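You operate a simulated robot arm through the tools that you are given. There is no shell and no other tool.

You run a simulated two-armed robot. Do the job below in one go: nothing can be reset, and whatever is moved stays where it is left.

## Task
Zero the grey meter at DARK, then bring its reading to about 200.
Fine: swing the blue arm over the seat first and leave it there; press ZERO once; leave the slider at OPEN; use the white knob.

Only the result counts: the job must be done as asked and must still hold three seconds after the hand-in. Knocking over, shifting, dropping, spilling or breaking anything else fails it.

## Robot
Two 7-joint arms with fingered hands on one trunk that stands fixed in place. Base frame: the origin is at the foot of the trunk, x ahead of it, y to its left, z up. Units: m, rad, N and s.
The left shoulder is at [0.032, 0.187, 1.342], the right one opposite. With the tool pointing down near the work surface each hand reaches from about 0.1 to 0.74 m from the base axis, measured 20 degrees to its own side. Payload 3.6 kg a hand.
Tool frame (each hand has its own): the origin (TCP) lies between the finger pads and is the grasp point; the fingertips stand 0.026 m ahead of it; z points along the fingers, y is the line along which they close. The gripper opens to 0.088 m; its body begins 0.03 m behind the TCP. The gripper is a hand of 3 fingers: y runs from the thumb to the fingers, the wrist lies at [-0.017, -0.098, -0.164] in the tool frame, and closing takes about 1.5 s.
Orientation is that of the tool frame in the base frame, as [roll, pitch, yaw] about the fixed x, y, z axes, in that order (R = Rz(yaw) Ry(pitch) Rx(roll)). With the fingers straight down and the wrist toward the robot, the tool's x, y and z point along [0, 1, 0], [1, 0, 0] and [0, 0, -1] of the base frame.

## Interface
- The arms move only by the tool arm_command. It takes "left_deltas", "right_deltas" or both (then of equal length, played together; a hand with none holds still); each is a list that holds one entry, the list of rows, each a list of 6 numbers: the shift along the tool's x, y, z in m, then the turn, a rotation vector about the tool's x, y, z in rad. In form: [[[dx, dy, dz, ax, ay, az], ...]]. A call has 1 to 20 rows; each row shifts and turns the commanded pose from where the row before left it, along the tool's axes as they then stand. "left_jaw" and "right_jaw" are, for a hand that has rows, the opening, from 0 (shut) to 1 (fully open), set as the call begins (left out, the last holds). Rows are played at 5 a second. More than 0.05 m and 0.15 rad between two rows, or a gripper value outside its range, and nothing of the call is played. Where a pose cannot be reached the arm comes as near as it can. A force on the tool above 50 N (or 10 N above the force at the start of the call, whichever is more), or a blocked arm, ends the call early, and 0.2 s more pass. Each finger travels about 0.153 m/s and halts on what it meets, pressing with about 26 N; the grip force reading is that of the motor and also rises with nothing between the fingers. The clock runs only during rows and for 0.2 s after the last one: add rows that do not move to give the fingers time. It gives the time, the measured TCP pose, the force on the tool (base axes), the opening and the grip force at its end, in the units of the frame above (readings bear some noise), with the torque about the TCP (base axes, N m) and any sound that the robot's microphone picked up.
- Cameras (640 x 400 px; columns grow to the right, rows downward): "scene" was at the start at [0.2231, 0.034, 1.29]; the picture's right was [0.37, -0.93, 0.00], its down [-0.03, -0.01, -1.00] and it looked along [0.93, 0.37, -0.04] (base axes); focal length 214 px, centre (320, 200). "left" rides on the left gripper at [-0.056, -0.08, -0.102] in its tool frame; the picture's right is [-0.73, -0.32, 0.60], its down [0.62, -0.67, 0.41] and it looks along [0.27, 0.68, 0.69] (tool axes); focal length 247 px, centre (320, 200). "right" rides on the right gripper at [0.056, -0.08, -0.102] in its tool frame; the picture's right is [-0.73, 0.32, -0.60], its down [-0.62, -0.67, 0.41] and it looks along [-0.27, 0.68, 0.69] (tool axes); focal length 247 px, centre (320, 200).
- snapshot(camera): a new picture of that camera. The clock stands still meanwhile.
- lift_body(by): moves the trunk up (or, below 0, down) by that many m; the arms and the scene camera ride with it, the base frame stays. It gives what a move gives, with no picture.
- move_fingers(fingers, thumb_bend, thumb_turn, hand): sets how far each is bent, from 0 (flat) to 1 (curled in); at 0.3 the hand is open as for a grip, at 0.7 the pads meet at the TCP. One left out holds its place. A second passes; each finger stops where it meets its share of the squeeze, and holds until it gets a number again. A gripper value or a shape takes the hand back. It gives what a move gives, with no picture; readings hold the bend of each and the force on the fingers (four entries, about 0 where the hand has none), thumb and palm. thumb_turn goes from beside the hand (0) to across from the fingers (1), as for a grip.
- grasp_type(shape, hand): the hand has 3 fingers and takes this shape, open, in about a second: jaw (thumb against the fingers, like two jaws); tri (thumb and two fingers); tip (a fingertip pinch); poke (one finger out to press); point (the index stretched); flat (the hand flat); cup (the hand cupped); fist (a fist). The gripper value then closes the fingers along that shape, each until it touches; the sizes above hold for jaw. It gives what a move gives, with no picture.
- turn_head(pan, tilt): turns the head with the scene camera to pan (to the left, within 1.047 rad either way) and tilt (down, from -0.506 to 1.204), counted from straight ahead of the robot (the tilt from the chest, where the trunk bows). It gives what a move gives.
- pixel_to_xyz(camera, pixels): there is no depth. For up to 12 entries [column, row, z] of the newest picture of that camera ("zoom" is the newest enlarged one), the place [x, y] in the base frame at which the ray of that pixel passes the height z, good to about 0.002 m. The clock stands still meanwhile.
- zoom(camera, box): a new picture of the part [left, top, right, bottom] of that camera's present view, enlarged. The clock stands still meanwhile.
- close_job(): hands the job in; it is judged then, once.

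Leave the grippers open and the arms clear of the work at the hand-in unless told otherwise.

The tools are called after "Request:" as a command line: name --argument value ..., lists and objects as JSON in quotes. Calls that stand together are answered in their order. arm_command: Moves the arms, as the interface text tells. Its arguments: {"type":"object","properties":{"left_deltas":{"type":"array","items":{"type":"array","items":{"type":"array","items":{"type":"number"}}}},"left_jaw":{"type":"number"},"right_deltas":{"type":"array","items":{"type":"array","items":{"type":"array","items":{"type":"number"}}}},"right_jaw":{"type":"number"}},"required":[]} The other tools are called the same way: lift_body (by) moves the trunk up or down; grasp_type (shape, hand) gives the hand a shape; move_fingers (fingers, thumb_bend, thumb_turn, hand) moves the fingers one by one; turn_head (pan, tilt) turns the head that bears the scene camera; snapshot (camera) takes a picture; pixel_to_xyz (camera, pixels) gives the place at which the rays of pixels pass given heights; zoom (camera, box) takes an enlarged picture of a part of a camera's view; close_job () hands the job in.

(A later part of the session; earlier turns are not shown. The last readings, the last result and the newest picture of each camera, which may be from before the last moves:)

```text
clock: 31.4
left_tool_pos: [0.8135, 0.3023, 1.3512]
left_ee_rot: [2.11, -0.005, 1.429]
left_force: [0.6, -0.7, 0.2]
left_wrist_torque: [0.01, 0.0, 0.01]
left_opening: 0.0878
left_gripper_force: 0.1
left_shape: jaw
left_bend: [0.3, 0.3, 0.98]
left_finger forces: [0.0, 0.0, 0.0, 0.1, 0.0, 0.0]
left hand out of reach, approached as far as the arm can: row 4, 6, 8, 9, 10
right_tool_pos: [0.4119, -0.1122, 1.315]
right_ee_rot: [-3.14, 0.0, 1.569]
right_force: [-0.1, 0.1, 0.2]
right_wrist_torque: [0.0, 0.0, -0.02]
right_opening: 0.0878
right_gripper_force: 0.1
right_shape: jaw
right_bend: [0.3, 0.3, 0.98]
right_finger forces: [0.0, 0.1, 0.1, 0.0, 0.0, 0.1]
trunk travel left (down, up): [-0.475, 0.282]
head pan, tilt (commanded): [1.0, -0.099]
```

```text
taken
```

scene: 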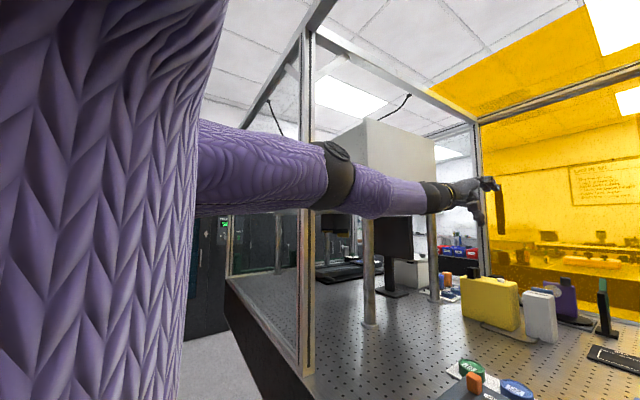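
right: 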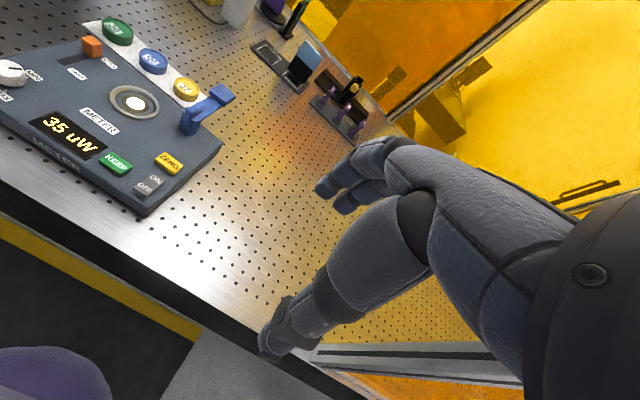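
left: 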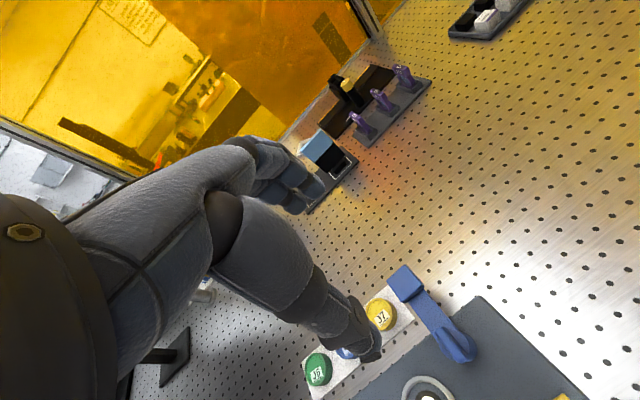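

The elbow disc now faces up, so the elbow bends in the horizontal plane. My earlier counter-clockwise turn must have over-straightened it. I'll yaw the hand clockwise about the wrist while pulling inward, which should bend the elbow the proper way.

Request:
arm_command --left_deltas '[[[-0.0268, -0.009, -0.015, 0, -0.12, 0.072], [-0.0268, -0.009, -0.015, 0, -0.12, 0.072], [-0.0268, -0.009, -0.015, 0, -0.12, 0.072], [-0.0268, -0.009, -0.015, 0, -0.12, 0.072], [-0.0268, -0.009, -0.015, 0, -0.12, 0.072], [-0.0268, -0.009, -0.015, 0, -0.12, 0.072], [0, 0, 0, 0, 0, 0]]]'

```text
clock: 33.0
left_tool_pos: [0.7065, 0.2245, 1.3523]
left_ee_rot: [2.118, -0.002, 0.584]
left_force: [-0.1, -0.6, 0.8]
left_wrist_torque: [-0.02, 0.01, 0.04]
left_opening: 0.0875
left_gripper_force: 0.0
left_shape: jaw
left_bend: [0.3, 0.3, 0.98]
left_finger forces: [0.1, 0.0, 0.1, 0.1, 0.0, 0.1]
left hand out of reach, approached as far as the arm can: row 1, 2, 3, 4, 5, 6
right_tool_pos: [0.412, -0.1116, 1.3165]
right_ee_rot: [3.141, 0.001, 1.57]
right_force: [-0.4, -0.1, -0.4]
right_wrist_torque: [-0.01, -0.03, 0.0]
right_opening: 0.0877
right_gripper_force: 0.1
right_shape: jaw
right_bend: [0.3, 0.3, 0.98]
right_finger forces: [0.0, 0.1, 0.1, 0.0, 0.0, 0.1]
trunk travel left (down, up): [-0.475, 0.282]
head pan, tilt (commanded): [1.0, -0.099]
```

The wrist distance fell from 0.603 to 0.586, so the elbow seems to be bending. I'll continue straight inward toward the shoulder.

Request:
arm_command --left_deltas '[[[-0.0386, -0.0053, -0.0087, 0, 0, 0], [-0.0386, -0.0053, -0.0087, 0, 0, 0], [-0.0386, -0.0053, -0.0087, 0, 0, 0], [-0.0386, -0.0053, -0.0087, 0, 0, 0], [0, 0, 0, 0, 0, 0]]]'

```text
clock: 34.2
left_tool_pos: [0.7093, 0.2169, 1.356]
left_ee_rot: [2.116, -0.002, 0.587]
left_force: [-0.7, 0.6, 0.9]
left_wrist_torque: [0.02, 0.02, 0.01]
left_opening: 0.0876
left_gripper_force: 0.1
left_shape: jaw
left_bend: [0.3, 0.3, 0.98]
left_finger forces: [0.0, 0.0, 0.1, 0.1, 0.1, 0.0]
left hand out of reach, approached as far as the arm can: row 1, 2, 3, 4
right_tool_pos: [0.4122, -0.1122, 1.3164]
right_ee_rot: [3.14, 0.0, 1.572]
right_force: [-0.5, -1.0, -0.5]
right_wrist_torque: [0.01, 0.04, 0.0]
right_opening: 0.0879
right_gripper_force: 0.0
right_shape: jaw
right_bend: [0.3, 0.3, 0.98]
right_finger forces: [0.1, 0.0, 0.1, 0.0, 0.0, 0.0]
trunk travel left (down, up): [-0.475, 0.282]
head pan, tilt (commanded): [1.0, -0.099]
```

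Still stuck, so clockwise was the over-straightening sense. I'll do the reverse: yaw counter-clockwise about the wrist, first with a little outward push to pass the straight point, then inward.

Request:
arm_command --left_deltas '[[[0.0384, 0.0004, 0.0006, 0, 0.12, -0.072], [0.0378, 0.0012, 0.002, 0, 0.12, -0.072], [0.0371, 0.002, 0.0033, 0, 0.12, -0.072], [0.0268, -0.0012, -0.002, 0, 0.12, -0.072], [0.0132, -0.0087, -0.0145, 0, 0.12, -0.072], [0.0153, -0.0096, -0.016, 0, 0.12, -0.072], [0.0132, -0.015, -0.0249, 0, 0.12, -0.072], [-0.0098, -0.0146, -0.0243, 0, 0, 0], [-0.0098, -0.0146, -0.0243, 0, 0, 0], [0, 0, 0, 0, 0, 0]]]'

```text
clock: 36.4
left_tool_pos: [0.6754, 0.3332, 1.3566]
left_ee_rot: [2.11, -0.004, 1.566]
left_force: [0.6, 0.8, -0.7]
left_wrist_torque: [0.01, -0.03, -0.02]
left_opening: 0.0877
left_gripper_force: 0.1
left_shape: jaw
left_bend: [0.3, 0.3, 0.98]
left_finger forces: [0.1, 0.0, 0.0, 0.0, 0.1, 0.1]
left hand out of reach, approached as far as the arm can: row 1, 2, 3
right_tool_pos: [0.4115, -0.112, 1.3167]
right_ee_rot: [-3.141, 0.0, 1.572]
right_force: [-0.1, 0.2, 0.5]
right_wrist_torque: [0.01, -0.01, 0.0]
right_opening: 0.0879
right_gripper_force: 0.1
right_shape: jaw
right_bend: [0.3, 0.3, 0.98]
right_finger forces: [0.0, 0.1, 0.1, 0.0, 0.1, 0.0]
trunk travel left (down, up): [-0.475, 0.282]
head pan, tilt (commanded): [1.0, -0.099]
```

It's free again: rows 4–9 were within reach, and the hand is at (0.675, 0.333, 1.357). I'll pull back 0.16 m and bring the tool upright, staying well within reach from now on.

Request:
arm_command --left_deltas '[[[0, -0.0206, -0.0343, 0, 0, 0], [0, -0.0206, -0.0343, 0, 0, 0], [0, -0.0206, -0.0343, 0, 0, 0], [0, -0.0206, -0.0343, 0, 0, 0], [0, 0, 0, 0.1475, 0, 0], [0, 0, 0, 0.1475, 0, 0], [0, 0, 0, 0.1475, 0, 0], [0, 0, 0, 0.1475, 0, 0], [0, 0, 0, 0.1475, 0, 0], [0, 0, 0, 0.1475, 0, 0], [0, 0, 0, 0.1475, 0, 0], [0, 0, 0, 0, 0, 0]]]'

```text
clock: 39.0
left_tool_pos: [0.5159, 0.3332, 1.3578]
left_ee_rot: [-3.136, -0.005, 1.569]
left_force: [-0.1, 0.1, -0.2]
left_wrist_torque: [-0.06, 0.01, 0.02]
left_opening: 0.088
left_gripper_force: 0.0
left_shape: jaw
left_bend: [0.3, 0.3, 0.98]
left_finger forces: [0.1, 0.1, 0.0, 0.0, 0.0, 0.0]
right_tool_pos: [0.4118, -0.1126, 1.3162]
right_ee_rot: [-3.142, 0.001, 1.571]
right_force: [0.5, 0.1, -0.4]
right_wrist_torque: [0.03, -0.02, 0.02]
right_opening: 0.088
right_gripper_force: 0.0
right_shape: jaw
right_bend: [0.3, 0.3, 0.98]
right_finger forces: [0.1, 0.0, 0.1, 0.0, 0.0, 0.0]
trunk travel left (down, up): [-0.475, 0.282]
head pan, tilt (commanded): [1.0, -0.099]
```

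Upright and free at (0.516, 0.333, 1.358). I'll move to about (0.45, 0.17, 1.22) and then turn 90° clockwise there, well inside reach.

Request:
arm_command --left_deltas '[[[-0.032, -0.013, 0.027, 0, 0, 0], [-0.032, -0.013, 0.027, 0, 0, 0], [-0.032, -0.013, 0.027, 0, 0, 0], [-0.032, -0.013, 0.027, 0, 0, 0], [-0.032, -0.013, 0.027, 0, 0, 0], [0, 0, 0, 0, 0, 0.1428], [0, 0, 0, 0, 0, 0.1428], [0, 0, 0, 0, 0, 0.1428], [0, 0, 0, 0, 0, 0.1428], [0, 0, 0, 0, 0, 0.1428], [0, 0, 0, 0, 0, 0.1428], [0, 0, 0, 0, 0, 0]]]'

Request:
turn_head --pan 0.3 --tilt 0.5

Request:
snapshot --camera "scene"

```text
clock: 41.6
left_tool_pos: [0.4508, 0.1729, 1.2222]
left_ee_rot: [-3.137, -0.001, 0.71]
left_force: [0.2, -0.2, 0.1]
left_wrist_torque: [0.01, -0.01, 0.0]
left_opening: 0.0878
left_gripper_force: 0.1
left_shape: jaw
left_bend: [0.3, 0.3, 0.98]
left_finger forces: [0.0, 0.0, 0.0, 0.0, 0.0, 0.0]
right_tool_pos: [0.4111, -0.1122, 1.3171]
right_ee_rot: [3.141, 0.0, 1.57]
right_force: [0.0, 0.0, -0.5]
right_wrist_torque: [-0.01, -0.03, -0.01]
right_opening: 0.0878
right_gripper_force: 0.1
right_shape: jaw
right_bend: [0.3, 0.3, 0.98]
right_finger forces: [0.1, 0.1, 0.0, 0.0, 0.0, 0.1]
trunk travel left (down, up): [-0.475, 0.282]
head pan, tilt (commanded): [1.0, -0.099]
```

```text
clock: 42.6
left_tool_pos: [0.4487, 0.1739, 1.2226]
left_ee_rot: [-3.137, -0.002, 0.712]
left_force: [0.1, -0.4, 0.2]
left_wrist_torque: [0.04, 0.0, 0.02]
left_opening: 0.0877
left_gripper_force: 0.0
left_shape: jaw
left_bend: [0.3, 0.3, 0.98]
left_finger forces: [0.0, 0.0, 0.0, 0.0, 0.1, 0.0]
right_tool_pos: [0.4112, -0.112, 1.317]
right_ee_rot: [3.141, 0.001, 1.571]
right_force: [-0.2, 1.3, 0.0]
right_wrist_torque: [0.01, 0.02, 0.02]
right_opening: 0.0877
right_gripper_force: 0.1
right_shape: jaw
right_bend: [0.3, 0.3, 0.98]
right_finger forces: [0.1, 0.1, 0.0, 0.1, 0.0, 0.0]
trunk travel left (down, up): [-0.475, 0.282]
head pan, tilt (commanded): [0.3, 0.499]
```

```text
taken
```

scene: 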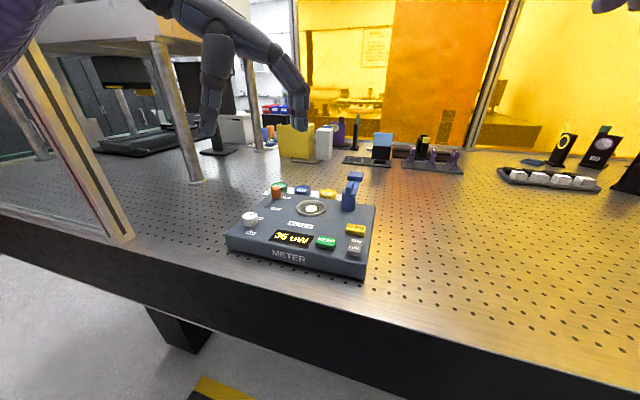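

Everything is within reach and the hand opens cleanly across the view. I'll finish the 90° turn, then tilt 35° about the pinch axis so the fingers point forward and down.

Request:
arm_command --left_deltas '[[[0, 0, 0, 0, 0, 0.142], [0, 0, 0, 0, 0, 0.142], [0, 0, 0, 0, 0, 0.142], [0, 0, 0, 0, 0, 0.142], [0, 0, 0, 0, 0, 0.142], [0, 0, 0, 0, 0.122, 0], [0, 0, 0, 0, 0.122, 0], [0, 0, 0, 0, 0.122, 0], [0, 0, 0, 0, 0.122, 0], [0, 0, 0, 0, 0.122, 0], [0, 0, 0, 0, 0, 0]]]'

Request:
snapshot --camera "scene"

Request:
snapshot --camera "left"

```text
clock: 45.0
left_tool_pos: [0.4496, 0.1723, 1.2215]
left_ee_rot: [-3.135, -0.607, -0.002]
left_force: [-0.3, 0.7, -0.3]
left_wrist_torque: [-0.02, -0.04, 0.03]
left_opening: 0.0878
left_gripper_force: 0.0
left_shape: jaw
left_bend: [0.3, 0.3, 0.98]
left_finger forces: [0.1, 0.1, 0.0, 0.0, 0.0, 0.0]
right_tool_pos: [0.4114, -0.1126, 1.3162]
right_ee_rot: [3.141, -0.001, 1.571]
right_force: [0.8, 0.1, 0.5]
right_wrist_torque: [0.0, 0.01, -0.01]
right_opening: 0.088
right_gripper_force: 0.1
right_shape: jaw
right_bend: [0.3, 0.3, 0.98]
right_finger forces: [0.0, 0.0, 0.0, 0.0, 0.1, 0.0]
trunk travel left (down, up): [-0.475, 0.282]
head pan, tilt (commanded): [0.3, 0.499]
```

```text
taken
```

scene: 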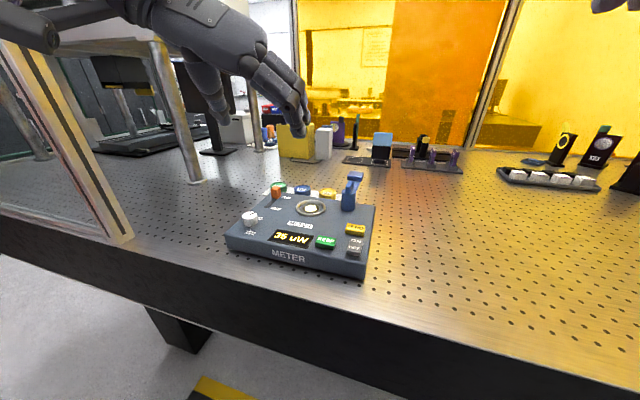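

```text
taken
```

left: 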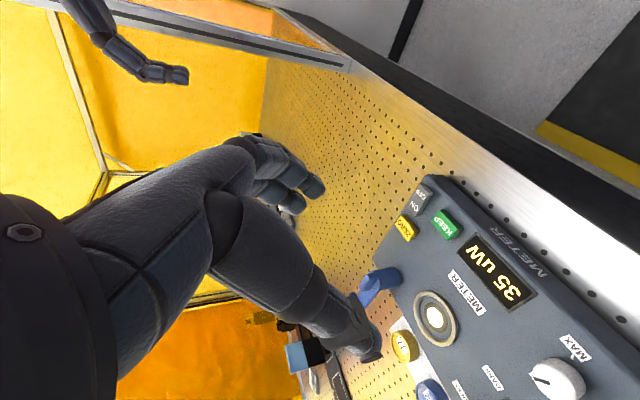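

All within reach. Now I'll carry the open hand above the post to (0.668, 0.096, 1.14), well clear of the fin top at about 1.05.

Request:
arm_command --left_deltas '[[[0.0221, 0.0127, 0.0319, 0, 0, 0], [0.0221, 0.0127, 0.0319, 0, 0, 0], [0.0221, 0.0127, 0.0319, 0, 0, 0], [0.0221, 0.0127, 0.0319, 0, 0, 0], [0.0221, 0.0127, 0.0319, 0, 0, 0], [0.0221, 0.0127, 0.0319, 0, 0, 0], [0, 0, 0, 0, 0, 0]]]'

Request:
snapshot --camera "scene"

Request:
snapshot --camera "left"

Request:
snapshot --camera "right"

```text
clock: 46.6
left_tool_pos: [0.6692, 0.1003, 1.1384]
left_ee_rot: [-3.137, -0.61, -0.003]
left_force: [-0.6, -0.1, 0.6]
left_wrist_torque: [-0.01, -0.03, -0.01]
left_opening: 0.0882
left_gripper_force: 0.1
left_shape: jaw
left_bend: [0.3, 0.3, 0.98]
left_finger forces: [0.0, 0.0, 0.0, 0.1, 0.0, 0.1]
right_tool_pos: [0.4105, -0.1109, 1.3163]
right_ee_rot: [-3.139, 0.001, 1.571]
right_force: [-0.1, -0.5, 0.2]
right_wrist_torque: [-0.03, 0.02, -0.01]
right_opening: 0.0878
right_gripper_force: 0.0
right_shape: jaw
right_bend: [0.3, 0.3, 0.98]
right_finger forces: [0.1, 0.0, 0.0, 0.0, 0.0, 0.0]
trunk travel left (down, up): [-0.475, 0.282]
head pan, tilt (commanded): [0.3, 0.499]
```

```text
taken
```

scene: 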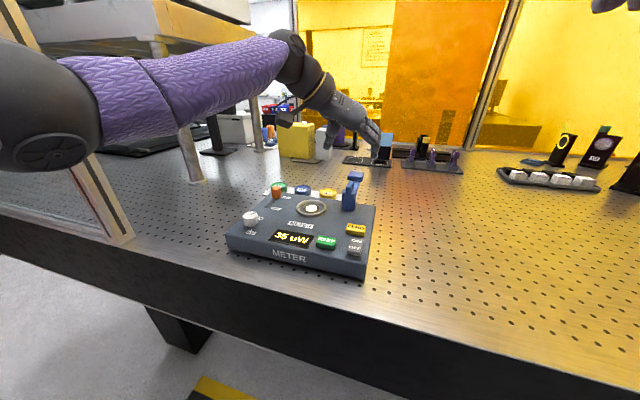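

```text
taken
```

left: 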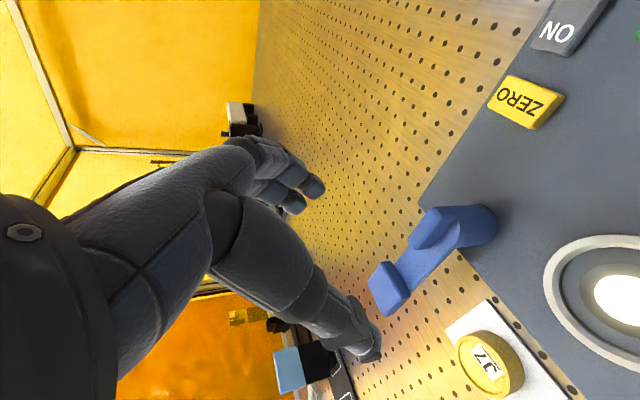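

```text
taken
```

right: 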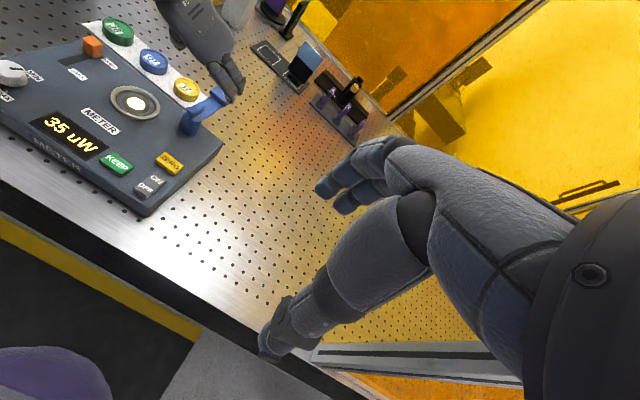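

The hand hangs above the fin at (0.669, 0.100, 1.138). I'll zoom the left camera on the post and refine the fin's position.

Request:
zoom --camera "left" --box '[350, 170, 530, 330]'

```text
2.50 times, centred on (440, 250) of left
```

zoom: 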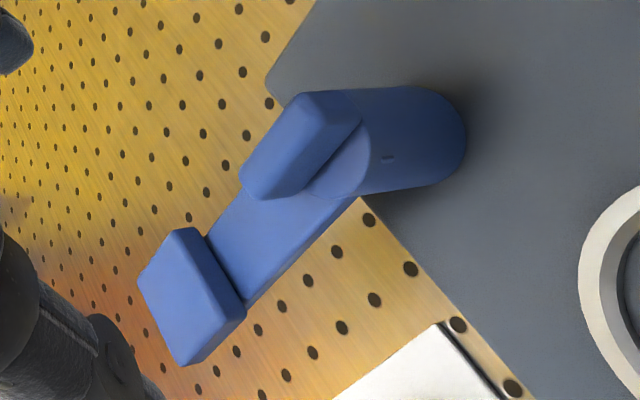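

I'll project the fin's top corners from the zoomed view at z 1.05, the post top edge at 1.03 and the bar ends.

Request:
pixel_to_xyz --camera "zoom" --pixels '[[302, 95, 1.05], [361, 120, 1.05], [300, 197, 1.05], [243, 178, 1.05], [302, 95, 1.04], [361, 120, 1.04], [300, 197, 1.04], [243, 178, 1.04], [360, 165, 1.03], [190, 295, 1.035], [232, 280, 1.02], [415, 137, 0.98]]'

```text
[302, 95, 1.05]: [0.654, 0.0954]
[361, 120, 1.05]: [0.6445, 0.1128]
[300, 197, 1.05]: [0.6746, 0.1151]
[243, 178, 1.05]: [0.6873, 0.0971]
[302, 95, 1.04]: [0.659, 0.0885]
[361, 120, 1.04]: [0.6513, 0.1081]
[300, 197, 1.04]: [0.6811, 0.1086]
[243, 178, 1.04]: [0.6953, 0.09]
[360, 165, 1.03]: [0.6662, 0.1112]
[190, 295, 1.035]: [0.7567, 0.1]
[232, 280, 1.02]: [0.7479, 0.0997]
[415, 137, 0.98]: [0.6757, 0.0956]
```

The fin measures about 34 mm by 9 mm, centred near (0.670, 0.097), with its top around 1.048. I'll reduce the tilt to 22°, which the reach still allows, and come down to z 1.10 over it.

Request:
arm_command --left_deltas '[[[0, 0, 0, 0, -0.1125, 0], [0, 0, 0, 0, -0.1125, 0], [-0.0208, 0.0033, 0.0326, 0, 0, 0], [0, 0, 0, 0, 0, 0], [0, 0, 0, 0, 0, 0]]]'

Request:
snapshot --camera "left"

Request:
zoom --camera "scene" --box '[280, 100, 440, 220]'

Request:
zoom --camera "right" --box '[130, 40, 290, 160]'

```text
clock: 47.9
left_tool_pos: [0.6612, 0.0967, 1.0994]
left_ee_rot: [-3.136, -0.382, 0.0]
left_force: [0.1, -0.3, -0.6]
left_wrist_torque: [-0.01, -0.02, 0.01]
left_opening: 0.0878
left_gripper_force: 0.1
left_shape: jaw
left_bend: [0.3, 0.3, 0.98]
left_finger forces: [0.0, 0.0, 0.0, 0.0, 0.0, 0.1]
right_tool_pos: [0.4114, -0.1109, 1.3156]
right_ee_rot: [3.141, 0.001, 1.569]
right_force: [-0.6, 0.1, 0.7]
right_wrist_torque: [-0.02, -0.03, 0.02]
right_opening: 0.0878
right_gripper_force: 0.1
right_shape: jaw
right_bend: [0.3, 0.3, 0.98]
right_finger forces: [0.1, 0.1, 0.0, 0.1, 0.1, 0.1]
trunk travel left (down, up): [-0.475, 0.282]
head pan, tilt (commanded): [0.3, 0.499]
```

```text
taken
```

left: 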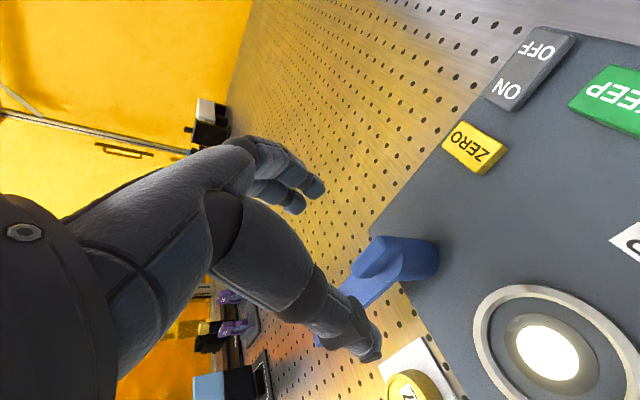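

```text
3.33 times, centred on (360, 160) of scene
```

zoom: 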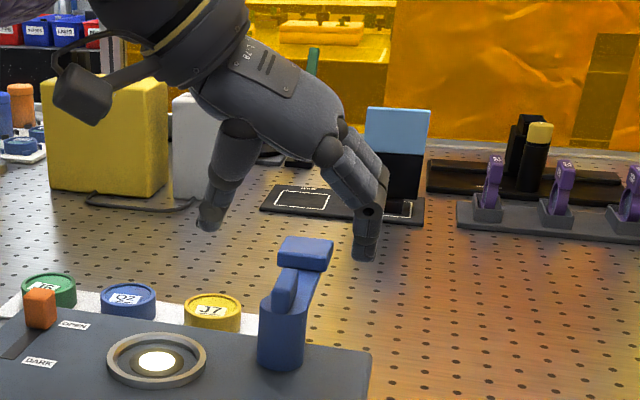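

```text
3.33 times, centred on (210, 100) of right
```

zoom: 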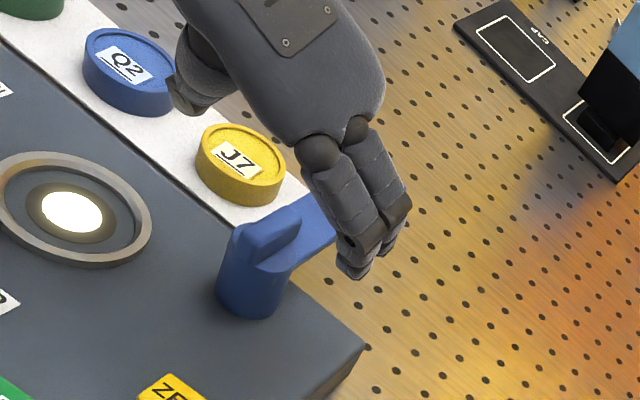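

The thumb and fingers straddle the fin symmetrically in both views. I'll lower the hand to z 1.063 with the jaw still open.

Request:
arm_command --left_deltas '[[[-0.0067, 0, 0.0167, 0, 0, 0], [-0.0067, 0, 0.0167, 0, 0, 0], [0, 0, 0, 0, 0, 0], [0, 0, 0, 0, 0, 0]]]'

Request:
zoom --camera "left" --box '[280, 180, 460, 360]'

Request:
zoom --camera "scene" --box '[300, 120, 400, 220]'

Request:
zoom --camera "right" --box '[150, 60, 260, 150]'

```text
clock: 48.9
left_tool_pos: [0.6606, 0.0979, 1.0634]
left_ee_rot: [-3.136, -0.382, 0.001]
left_force: [-0.2, -0.1, -0.7]
left_wrist_torque: [0.01, -0.02, -0.03]
left_opening: 0.0878
left_gripper_force: 0.1
left_shape: jaw
left_bend: [0.3, 0.3, 0.98]
left_finger forces: [0.0, 0.1, 0.0, 0.1, 0.1, 0.0]
right_tool_pos: [0.4116, -0.1117, 1.3174]
right_ee_rot: [-3.141, -0.001, 1.571]
right_force: [0.0, -0.3, 1.0]
right_wrist_torque: [-0.02, -0.01, -0.01]
right_opening: 0.0877
right_gripper_force: 0.0
right_shape: jaw
right_bend: [0.3, 0.3, 0.98]
right_finger forces: [0.0, 0.0, 0.0, 0.0, 0.0, 0.0]
trunk travel left (down, up): [-0.475, 0.282]
head pan, tilt (commanded): [0.3, 0.499]
```

```text
2.22 times, centred on (370, 270) of left
```

zoom: 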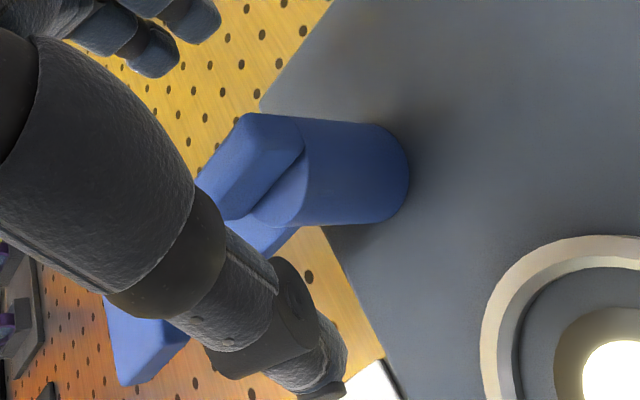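

```text
4.00 times, centred on (350, 170) of scene
```

zoom: 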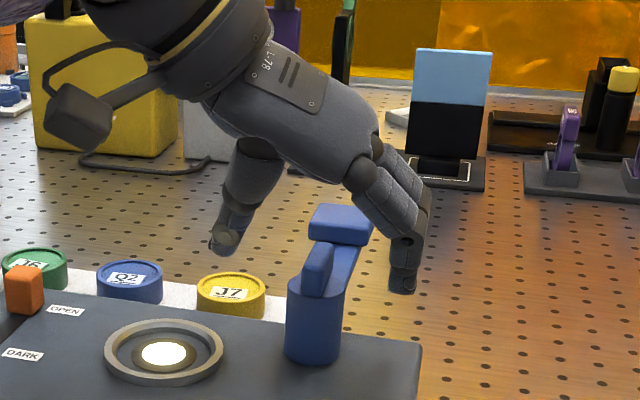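

```text
4.44 times, centred on (205, 105) of right
```

zoom: 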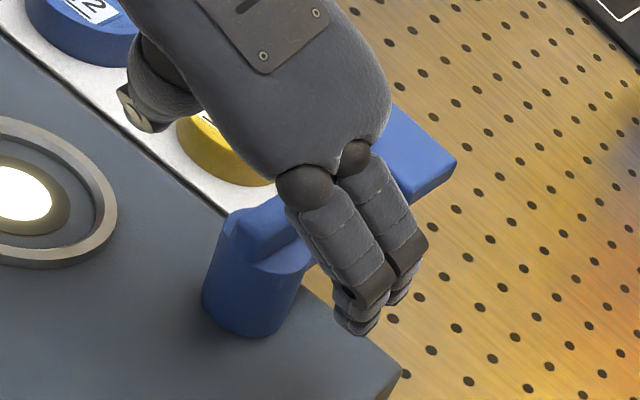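

Good alignment and no contact. I'll close the jaw to about 0.35 and check how it sits around the fin.

Request:
arm_command --left_deltas '[[[0, 0, 0, 0, 0, 0], [0, 0, 0, 0, 0, 0], [0, 0, 0, 0, 0, 0], [0, 0, 0, 0, 0, 0]]]' --left_jaw 0.35

Request:
zoom --camera "left" --box '[280, 180, 460, 360]'

Request:
zoom --camera "scene" --box '[300, 120, 400, 220]'

Request:
zoom --camera "right" --box '[150, 60, 260, 150]'

```text
clock: 49.9
left_tool_pos: [0.6605, 0.0976, 1.0645]
left_ee_rot: [-3.138, -0.384, 0.0]
left_force: [0.6, 0.7, -0.1]
left_wrist_torque: [0.03, -0.02, -0.01]
left_opening: 0.031
left_gripper_force: 0.0
left_shape: jaw
left_bend: [0.49, 0.72, 1.0]
left_finger forces: [0.1, 0.0, 0.0, 0.0, 0.0, 0.0]
right_tool_pos: [0.4118, -0.1127, 1.3157]
right_ee_rot: [-3.141, 0.001, 1.571]
right_force: [0.6, -0.9, -0.6]
right_wrist_torque: [0.02, 0.01, 0.03]
right_opening: 0.088
right_gripper_force: 0.1
right_shape: jaw
right_bend: [0.3, 0.3, 0.98]
right_finger forces: [0.0, 0.0, 0.1, 0.1, 0.1, 0.0]
trunk travel left (down, up): [-0.475, 0.282]
head pan, tilt (commanded): [0.3, 0.499]
```

```text
2.22 times, centred on (370, 270) of left
```

zoom: 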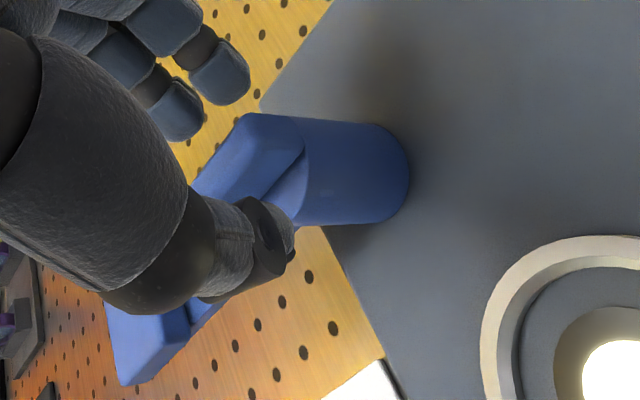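

```text
4.00 times, centred on (350, 170) of scene
```

zoom: 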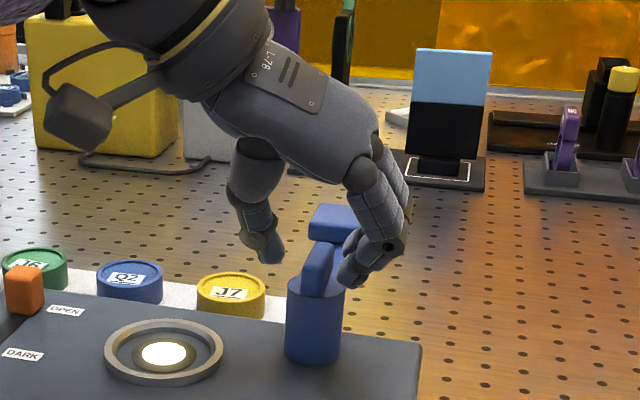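

```text
4.44 times, centred on (205, 105) of right
```

zoom: 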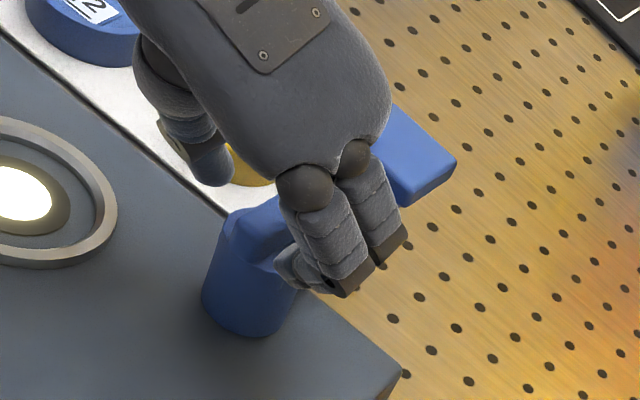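

The fingertips are coming in at fin height. I'll continue closing fully, holding still so that the grip settles.

Request:
arm_command --left_deltas '[[[0, 0, 0, 0, 0, 0], [0, 0, 0, 0, 0, 0], [0, 0, 0, 0, 0, 0], [0, 0, 0, 0, 0, 0], [0, 0, 0, 0, 0, 0]]]' --left_jaw 0.0

Request:
zoom --camera "left" --box '[280, 180, 460, 360]'

Request:
zoom --camera "scene" --box '[300, 120, 400, 220]'

Request:
zoom --camera "right" --box '[150, 60, 260, 150]'

```text
clock: 51.0
left_tool_pos: [0.66, 0.0962, 1.0649]
left_ee_rot: [-3.135, -0.385, -0.001]
left_force: [0.3, -4.1, 2.9]
left_wrist_torque: [-0.09, 0.01, 0.21]
left_opening: 0.0056
left_gripper_force: 25.8
left_shape: jaw
left_bend: [0.65, 0.72, 1.0]
left_finger forces: [24.1, 1.9, 0.0, 0.1, 20.6, 0.0]
right_tool_pos: [0.4122, -0.1127, 1.3167]
right_ee_rot: [3.14, 0.0, 1.572]
right_force: [0.0, 0.6, 0.3]
right_wrist_torque: [0.02, 0.0, 0.03]
right_opening: 0.0876
right_gripper_force: 0.1
right_shape: jaw
right_bend: [0.3, 0.3, 0.98]
right_finger forces: [0.1, 0.0, 0.1, 0.1, 0.0, 0.0]
trunk travel left (down, up): [-0.475, 0.282]
head pan, tilt (commanded): [0.3, 0.499]
```

```text
2.22 times, centred on (370, 270) of left
```

zoom: 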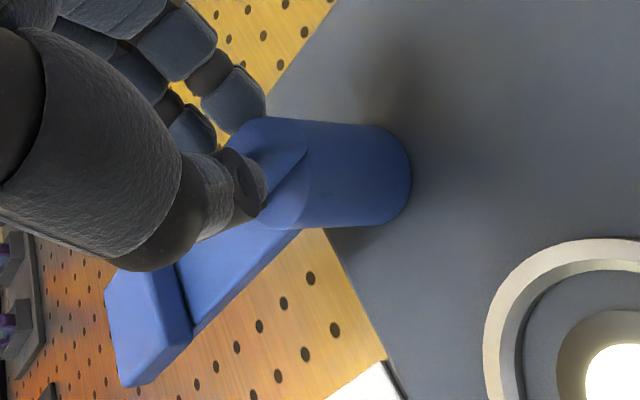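

```text
4.00 times, centred on (350, 170) of scene
```

zoom: 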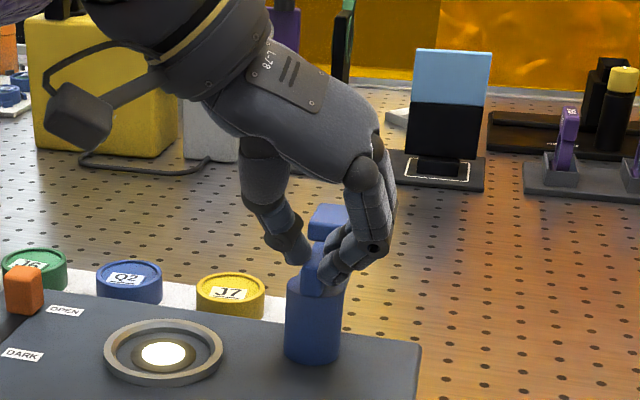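

```text
4.44 times, centred on (205, 105) of right
```

zoom: 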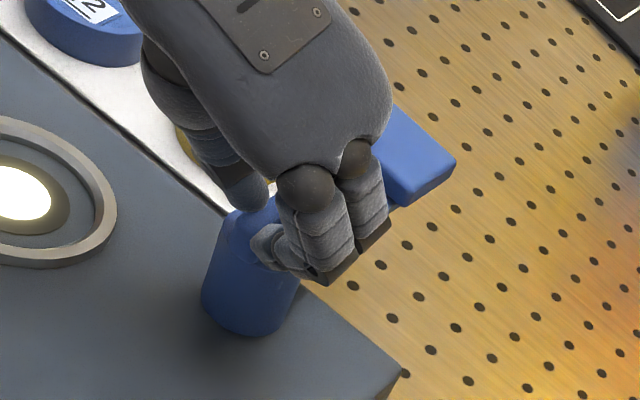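

The fin is firmly gripped: opening 5.6 mm, finger 24 N, thumb 21 N. I'll turn counter-clockwise about the vertical post axis, about 27° first, and check that the bar follows.

Request:
arm_command --left_deltas '[[[0, 0.0012, 0, 0.0448, 0, -0.1114], [0, 0.0012, 0, 0.0448, 0, -0.1114], [0, 0.0012, 0, 0.0448, 0, -0.1114], [0, 0.0012, 0, 0.0448, 0, -0.1114], [0, 0, 0, 0, 0, 0]]]'

Request:
zoom --camera "scene" --box '[300, 120, 400, 220]'

Request:
zoom --camera "right" --box '[150, 60, 260, 150]'

```text
clock: 52.2
left_tool_pos: [0.661, 0.0896, 1.0649]
left_ee_rot: [-3.136, -0.387, 0.479]
left_force: [-3.5, -5.9, 4.1]
left_wrist_torque: [-0.07, 0.01, -0.06]
left_opening: 0.0039
left_gripper_force: 26.1
left_shape: jaw
left_bend: [0.67, 0.73, 1.0]
left_finger forces: [9.1, 13.6, 0.1, 0.1, 32.1, 0.0]
right_tool_pos: [0.41, -0.1123, 1.316]
right_ee_rot: [3.141, -0.001, 1.57]
right_force: [0.5, 0.7, 0.6]
right_wrist_torque: [0.02, -0.02, -0.01]
right_opening: 0.0875
right_gripper_force: 0.1
right_shape: jaw
right_bend: [0.3, 0.3, 0.98]
right_finger forces: [0.0, 0.0, 0.0, 0.0, 0.0, 0.1]
trunk travel left (down, up): [-0.475, 0.282]
head pan, tilt (commanded): [0.3, 0.499]
```

```text
4.00 times, centred on (350, 170) of scene
```

zoom: 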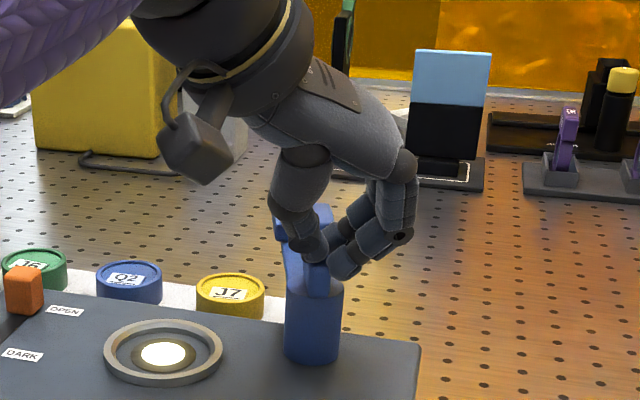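

```text
4.44 times, centred on (205, 105) of right
```

zoom: 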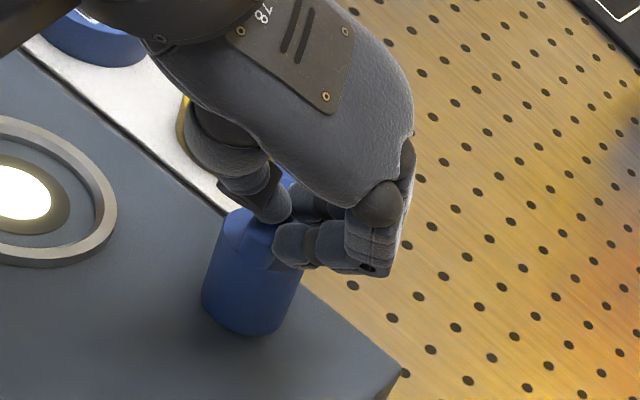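

The bar follows nicely with small forces. I'll continue with five more rows, to about 62°.

Request:
arm_command --left_deltas '[[[0, 0.001, 0, 0.0448, 0, -0.1114], [0, 0.001, 0, 0.0448, 0, -0.1114], [0, 0.001, 0, 0.0448, 0, -0.1114], [0, 0.001, 0, 0.0448, 0, -0.1114], [0, 0.001, 0, 0.0448, 0, -0.1114], [0, 0, 0, 0, 0, 0]]]'

Request:
zoom --camera "scene" --box '[300, 120, 400, 220]'

Request:
zoom --camera "right" --box '[130, 60, 240, 150]'

```text
clock: 53.6
left_tool_pos: [0.6663, 0.0844, 1.0662]
left_ee_rot: [-3.141, -0.387, 1.081]
left_force: [4.6, -14.8, 1.9]
left_wrist_torque: [-0.23, -0.18, -0.21]
left_opening: 0.0038
left_gripper_force: 26.6
left_shape: jaw
left_bend: [0.66, 0.73, 1.0]
left_finger forces: [12.7, 16.9, 0.0, 0.0, 24.9, 0.1]
right_tool_pos: [0.413, -0.1147, 1.3162]
right_ee_rot: [-3.141, -0.003, 1.57]
right_force: [-0.1, -0.1, -0.5]
right_wrist_torque: [-0.01, 0.02, 0.01]
right_opening: 0.0879
right_gripper_force: 0.0
right_shape: jaw
right_bend: [0.3, 0.3, 0.98]
right_finger forces: [0.1, 0.0, 0.0, 0.1, 0.0, 0.0]
trunk travel left (down, up): [-0.475, 0.282]
head pan, tilt (commanded): [0.3, 0.499]
```

```text
4.00 times, centred on (350, 170) of scene
```

zoom: 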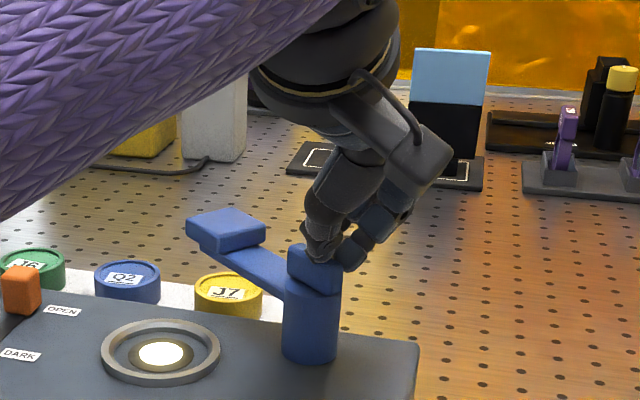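

```text
4.44 times, centred on (185, 105) of right
```

zoom: 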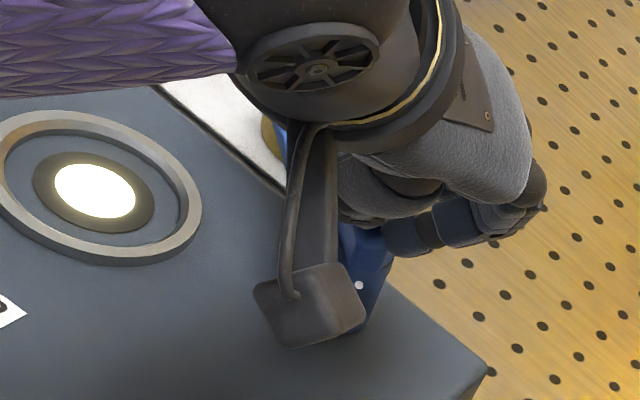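

The bar is at about 62° and side force is building (-15 N), so the pivot centre is slightly off. I'll release here, lift, and regrasp with a different tilt for the rest.

Request:
arm_command --left_deltas '[[[0, 0, 0, 0, 0, 0], [0, 0, 0, 0, 0, 0], [0, 0, 0, 0, 0, 0], [0, 0, 0, 0, 0, 0], [0.0075, 0, -0.0186, 0, 0, 0], [0.0112, 0, -0.0278, 0, 0, 0], [0, 0, 0, 0, 0, 0]]]' --left_jaw 1.0

Request:
snapshot --camera "scene"

Request:
snapshot --camera "left"

Request:
snapshot --camera "right"

```text
clock: 55.2
left_tool_pos: [0.6663, 0.0872, 1.1155]
left_ee_rot: [-3.138, -0.387, 1.081]
left_force: [0.2, 0.4, -0.3]
left_wrist_torque: [0.01, 0.05, 0.03]
left_opening: 0.0876
left_gripper_force: 0.0
left_shape: jaw
left_bend: [0.3, 0.3, 0.98]
left_finger forces: [0.0, 0.0, 0.0, 0.0, 0.1, 0.0]
right_tool_pos: [0.412, -0.111, 1.3173]
right_ee_rot: [-3.141, 0.001, 1.571]
right_force: [0.5, 0.4, 0.6]
right_wrist_torque: [-0.02, 0.01, 0.03]
right_opening: 0.0876
right_gripper_force: 0.1
right_shape: jaw
right_bend: [0.3, 0.3, 0.98]
right_finger forces: [0.1, 0.1, 0.1, 0.0, 0.0, 0.0]
trunk travel left (down, up): [-0.475, 0.282]
head pan, tilt (commanded): [0.3, 0.499]
```

```text
taken
```

scene: 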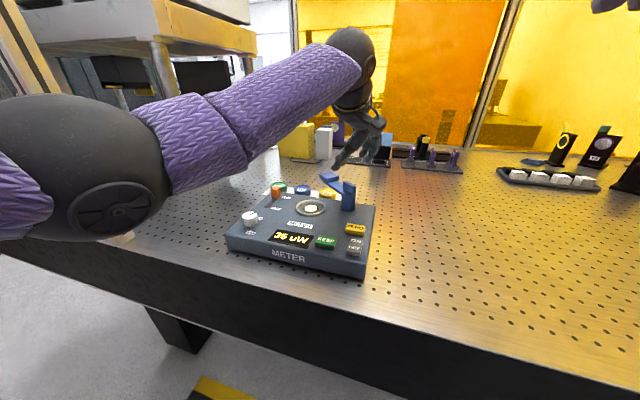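

```text
taken
```

left: 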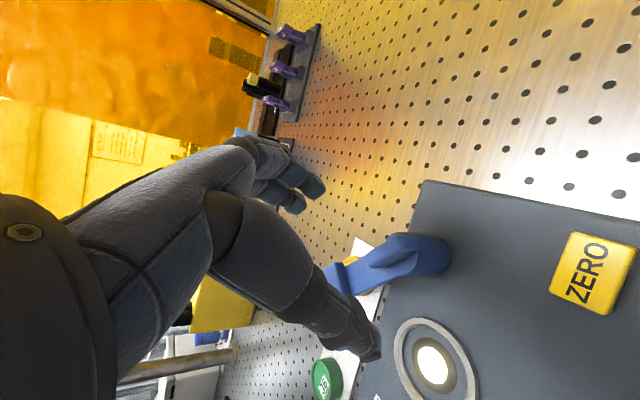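

```text
taken
```

right: 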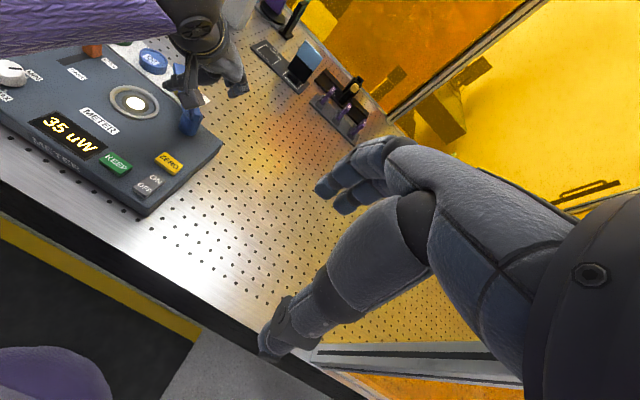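

The meter hasn't moved: its outline is unchanged in the right view. I'll zoom on the post from the left camera and the scene to refine the pivot centre.

Request:
zoom --camera "scene" --box '[300, 150, 380, 230]'

Request:
pixel_to_xyz --camera "zoom" --pixels '[[320, 200, 1.0]]'

Request:
zoom --camera "left" --box '[310, 210, 470, 330]'

```text
5.00 times, centred on (340, 190) of scene
```

zoom: 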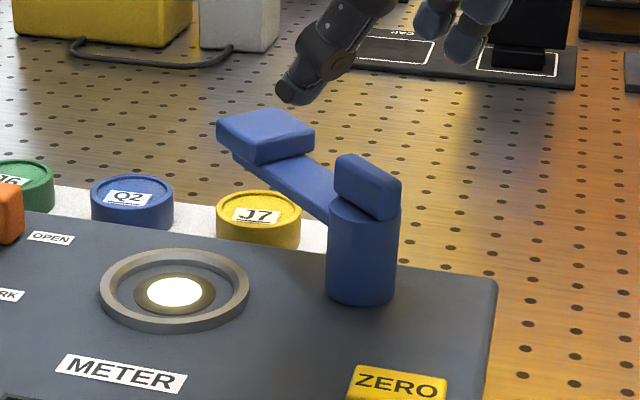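

```text
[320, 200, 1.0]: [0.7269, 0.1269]
```

```text
3.33 times, centred on (390, 270) of left
```

zoom: 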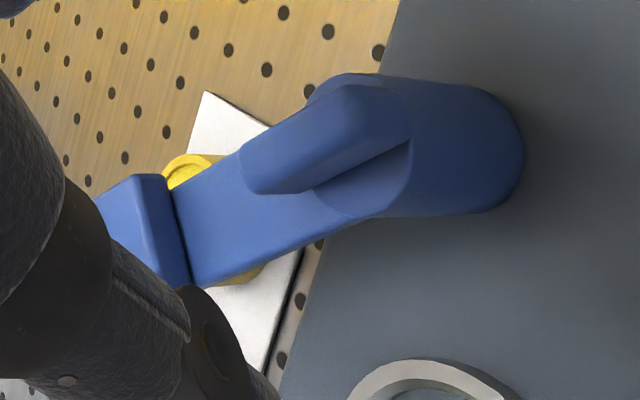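

I'll compute the pivot centre from the post top disc, at scene (349,191) and left zoom (355,145), and take the head block position too.

Request:
pixel_to_xyz --camera "scene" --pixels '[[349, 191, 1.03], [349, 191, 1.035], [348.2, 207.6, 0.98], [348.2, 207.6, 0.985], [329, 176, 1.035], [329, 176, 1.04], [311, 208, 0.985], [311, 208, 0.98]]'

Request:
pixel_to_xyz --camera "left" --pixels '[[400.5, 253.5, 1.03], [400.5, 253.5, 1.035], [435, 255, 0.98], [432, 364, 0.985], [432, 364, 0.98], [372, 254, 1.05], [416, 245, 1.05]]'

Request:
pixel_to_xyz --camera "right" --pixels '[[135, 103, 0.985], [135, 103, 0.98]]'

```text
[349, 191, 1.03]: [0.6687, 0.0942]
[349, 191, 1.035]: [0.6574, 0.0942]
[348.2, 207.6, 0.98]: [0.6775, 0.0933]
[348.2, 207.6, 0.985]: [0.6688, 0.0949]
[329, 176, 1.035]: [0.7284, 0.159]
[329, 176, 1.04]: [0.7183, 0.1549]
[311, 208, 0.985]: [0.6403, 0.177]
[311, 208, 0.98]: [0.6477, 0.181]
```

```text
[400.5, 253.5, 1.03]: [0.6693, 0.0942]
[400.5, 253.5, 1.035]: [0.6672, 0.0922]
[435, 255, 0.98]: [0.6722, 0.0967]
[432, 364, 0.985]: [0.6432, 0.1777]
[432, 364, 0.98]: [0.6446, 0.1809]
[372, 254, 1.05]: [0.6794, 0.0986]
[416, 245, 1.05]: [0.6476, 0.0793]
```

```text
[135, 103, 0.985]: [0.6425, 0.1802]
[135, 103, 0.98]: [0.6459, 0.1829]
```

The pivot is at (0.669, 0.0945) and the seat at (0.642, 0.179). I'll change the tilt to slightly backward (-7°), recentre on the pivot and come down around the fin again.

Request:
arm_command --left_deltas '[[[0, 0, 0, 0, -0.127, 0], [0, 0, 0, 0, -0.127, 0], [0, 0, 0, 0, -0.127, 0], [0, 0, 0, 0, -0.127, 0], [0.0101, -0.001, -0.0012, 0, 0, 0], [0, 0, 0, 0, 0, 0], [0, 0, 0, 0, 0, 0]]]'

Request:
zoom --camera "scene" --box '[300, 130, 400, 230]'

Request:
zoom --camera "left" --box '[280, 180, 480, 380]'

```text
clock: 56.9
left_tool_pos: [0.6695, 0.0952, 1.1145]
left_ee_rot: [-3.14, 0.122, 1.082]
left_force: [0.0, 0.7, 0.2]
left_wrist_torque: [0.04, 0.04, 0.0]
left_opening: 0.0877
left_gripper_force: 0.0
left_shape: jaw
left_bend: [0.3, 0.3, 0.98]
left_finger forces: [0.0, 0.0, 0.1, 0.0, 0.2, 0.1]
right_tool_pos: [0.4119, -0.1119, 1.3155]
right_ee_rot: [3.14, 0.001, 1.571]
right_force: [-0.4, -0.2, 0.5]
right_wrist_torque: [-0.02, 0.03, -0.03]
right_opening: 0.088
right_gripper_force: 0.0
right_shape: jaw
right_bend: [0.3, 0.3, 0.98]
right_finger forces: [0.1, 0.0, 0.1, 0.0, 0.0, 0.0]
trunk travel left (down, up): [-0.475, 0.282]
head pan, tilt (commanded): [0.3, 0.499]
```

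```text
4.00 times, centred on (350, 180) of scene
```

zoom: 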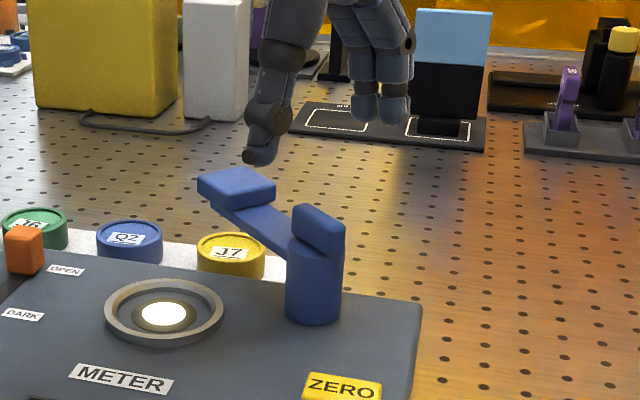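

```text
2.00 times, centred on (380, 280) of left
```

zoom: 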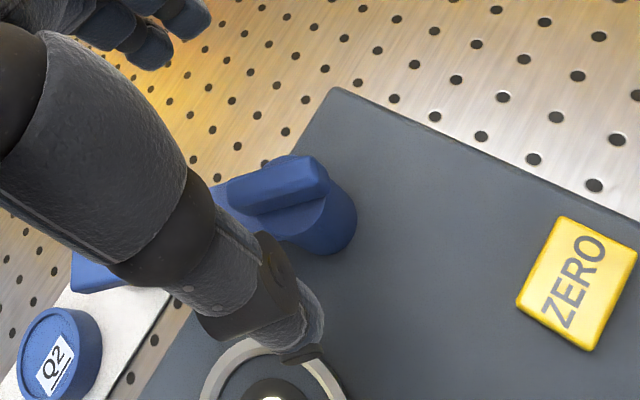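

Aligned. I'll lower to z 1.063 and close on the fin.

Request:
arm_command --left_deltas '[[[0.0031, 0.0003, 0.0258, 0, 0, 0], [0.0031, 0.0003, 0.0258, 0, 0, 0], [0, 0, 0, 0, 0, 0]]]'

Request:
arm_command --left_deltas '[[[0, 0, 0, 0, 0, 0], [0, 0, 0, 0, 0, 0], [0, 0, 0, 0, 0, 0], [0, 0, 0, 0, 0, 0], [0, 0, 0, 0, 0, 0], [0, 0, 0, 0, 0, 0], [0, 0, 0, 0, 0, 0]]]' --left_jaw 0.0

Request:
zoom --camera "scene" --box '[300, 130, 400, 230]'

Request:
zoom --camera "left" --box '[280, 180, 480, 380]'

```text
clock: 57.6
left_tool_pos: [0.6701, 0.0949, 1.0616]
left_ee_rot: [-3.139, 0.12, 1.083]
left_force: [-0.2, 0.1, 0.5]
left_wrist_torque: [0.01, 0.01, -0.01]
left_opening: 0.0875
left_gripper_force: 0.1
left_shape: jaw
left_bend: [0.3, 0.3, 0.98]
left_finger forces: [0.0, 0.0, 0.1, 0.1, 0.0, 0.0]
right_tool_pos: [0.4114, -0.1123, 1.3161]
right_ee_rot: [3.141, -0.001, 1.57]
right_force: [-0.4, 0.1, -1.3]
right_wrist_torque: [-0.02, 0.01, 0.0]
right_opening: 0.0877
right_gripper_force: 0.0
right_shape: jaw
right_bend: [0.3, 0.3, 0.98]
right_finger forces: [0.1, 0.1, 0.1, 0.0, 0.0, 0.0]
trunk travel left (down, up): [-0.475, 0.282]
head pan, tilt (commanded): [0.3, 0.499]
```

```text
clock: 59.2
left_tool_pos: [0.6721, 0.0952, 1.0637]
left_ee_rot: [-3.139, 0.121, 1.084]
left_force: [11.9, -2.1, 2.7]
left_wrist_torque: [-0.04, -0.33, -0.01]
left_opening: 0.0046
left_gripper_force: 26.0
left_shape: jaw
left_bend: [0.63, 0.71, 1.0]
left_finger forces: [12.2, 21.2, 0.1, 0.0, 22.7, 0.0]
right_tool_pos: [0.4143, -0.1116, 1.3159]
right_ee_rot: [-3.14, 0.0, 1.572]
right_force: [-0.6, 0.4, 0.0]
right_wrist_torque: [0.01, -0.02, -0.03]
right_opening: 0.0879
right_gripper_force: 0.0
right_shape: jaw
right_bend: [0.3, 0.3, 0.98]
right_finger forces: [0.0, 0.0, 0.0, 0.2, 0.0, 0.1]
trunk travel left (down, up): [-0.475, 0.282]
head pan, tilt (commanded): [0.3, 0.499]
```

```text
4.00 times, centred on (350, 180) of scene
```

zoom: 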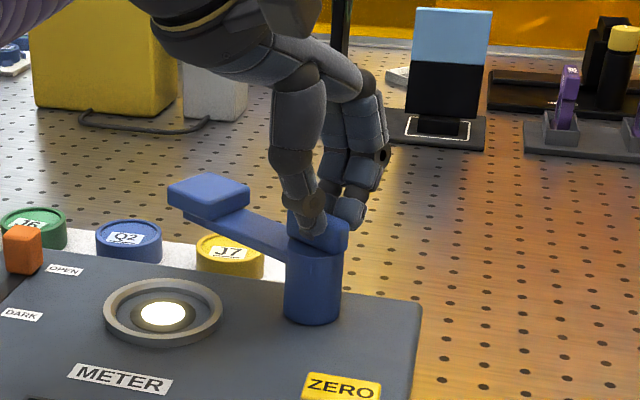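

```text
2.00 times, centred on (380, 280) of left
```

zoom: 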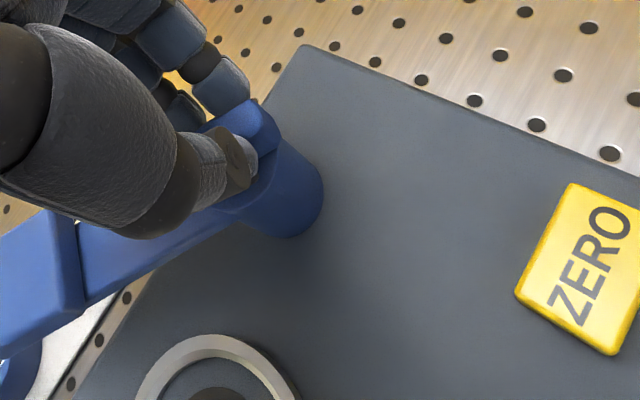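

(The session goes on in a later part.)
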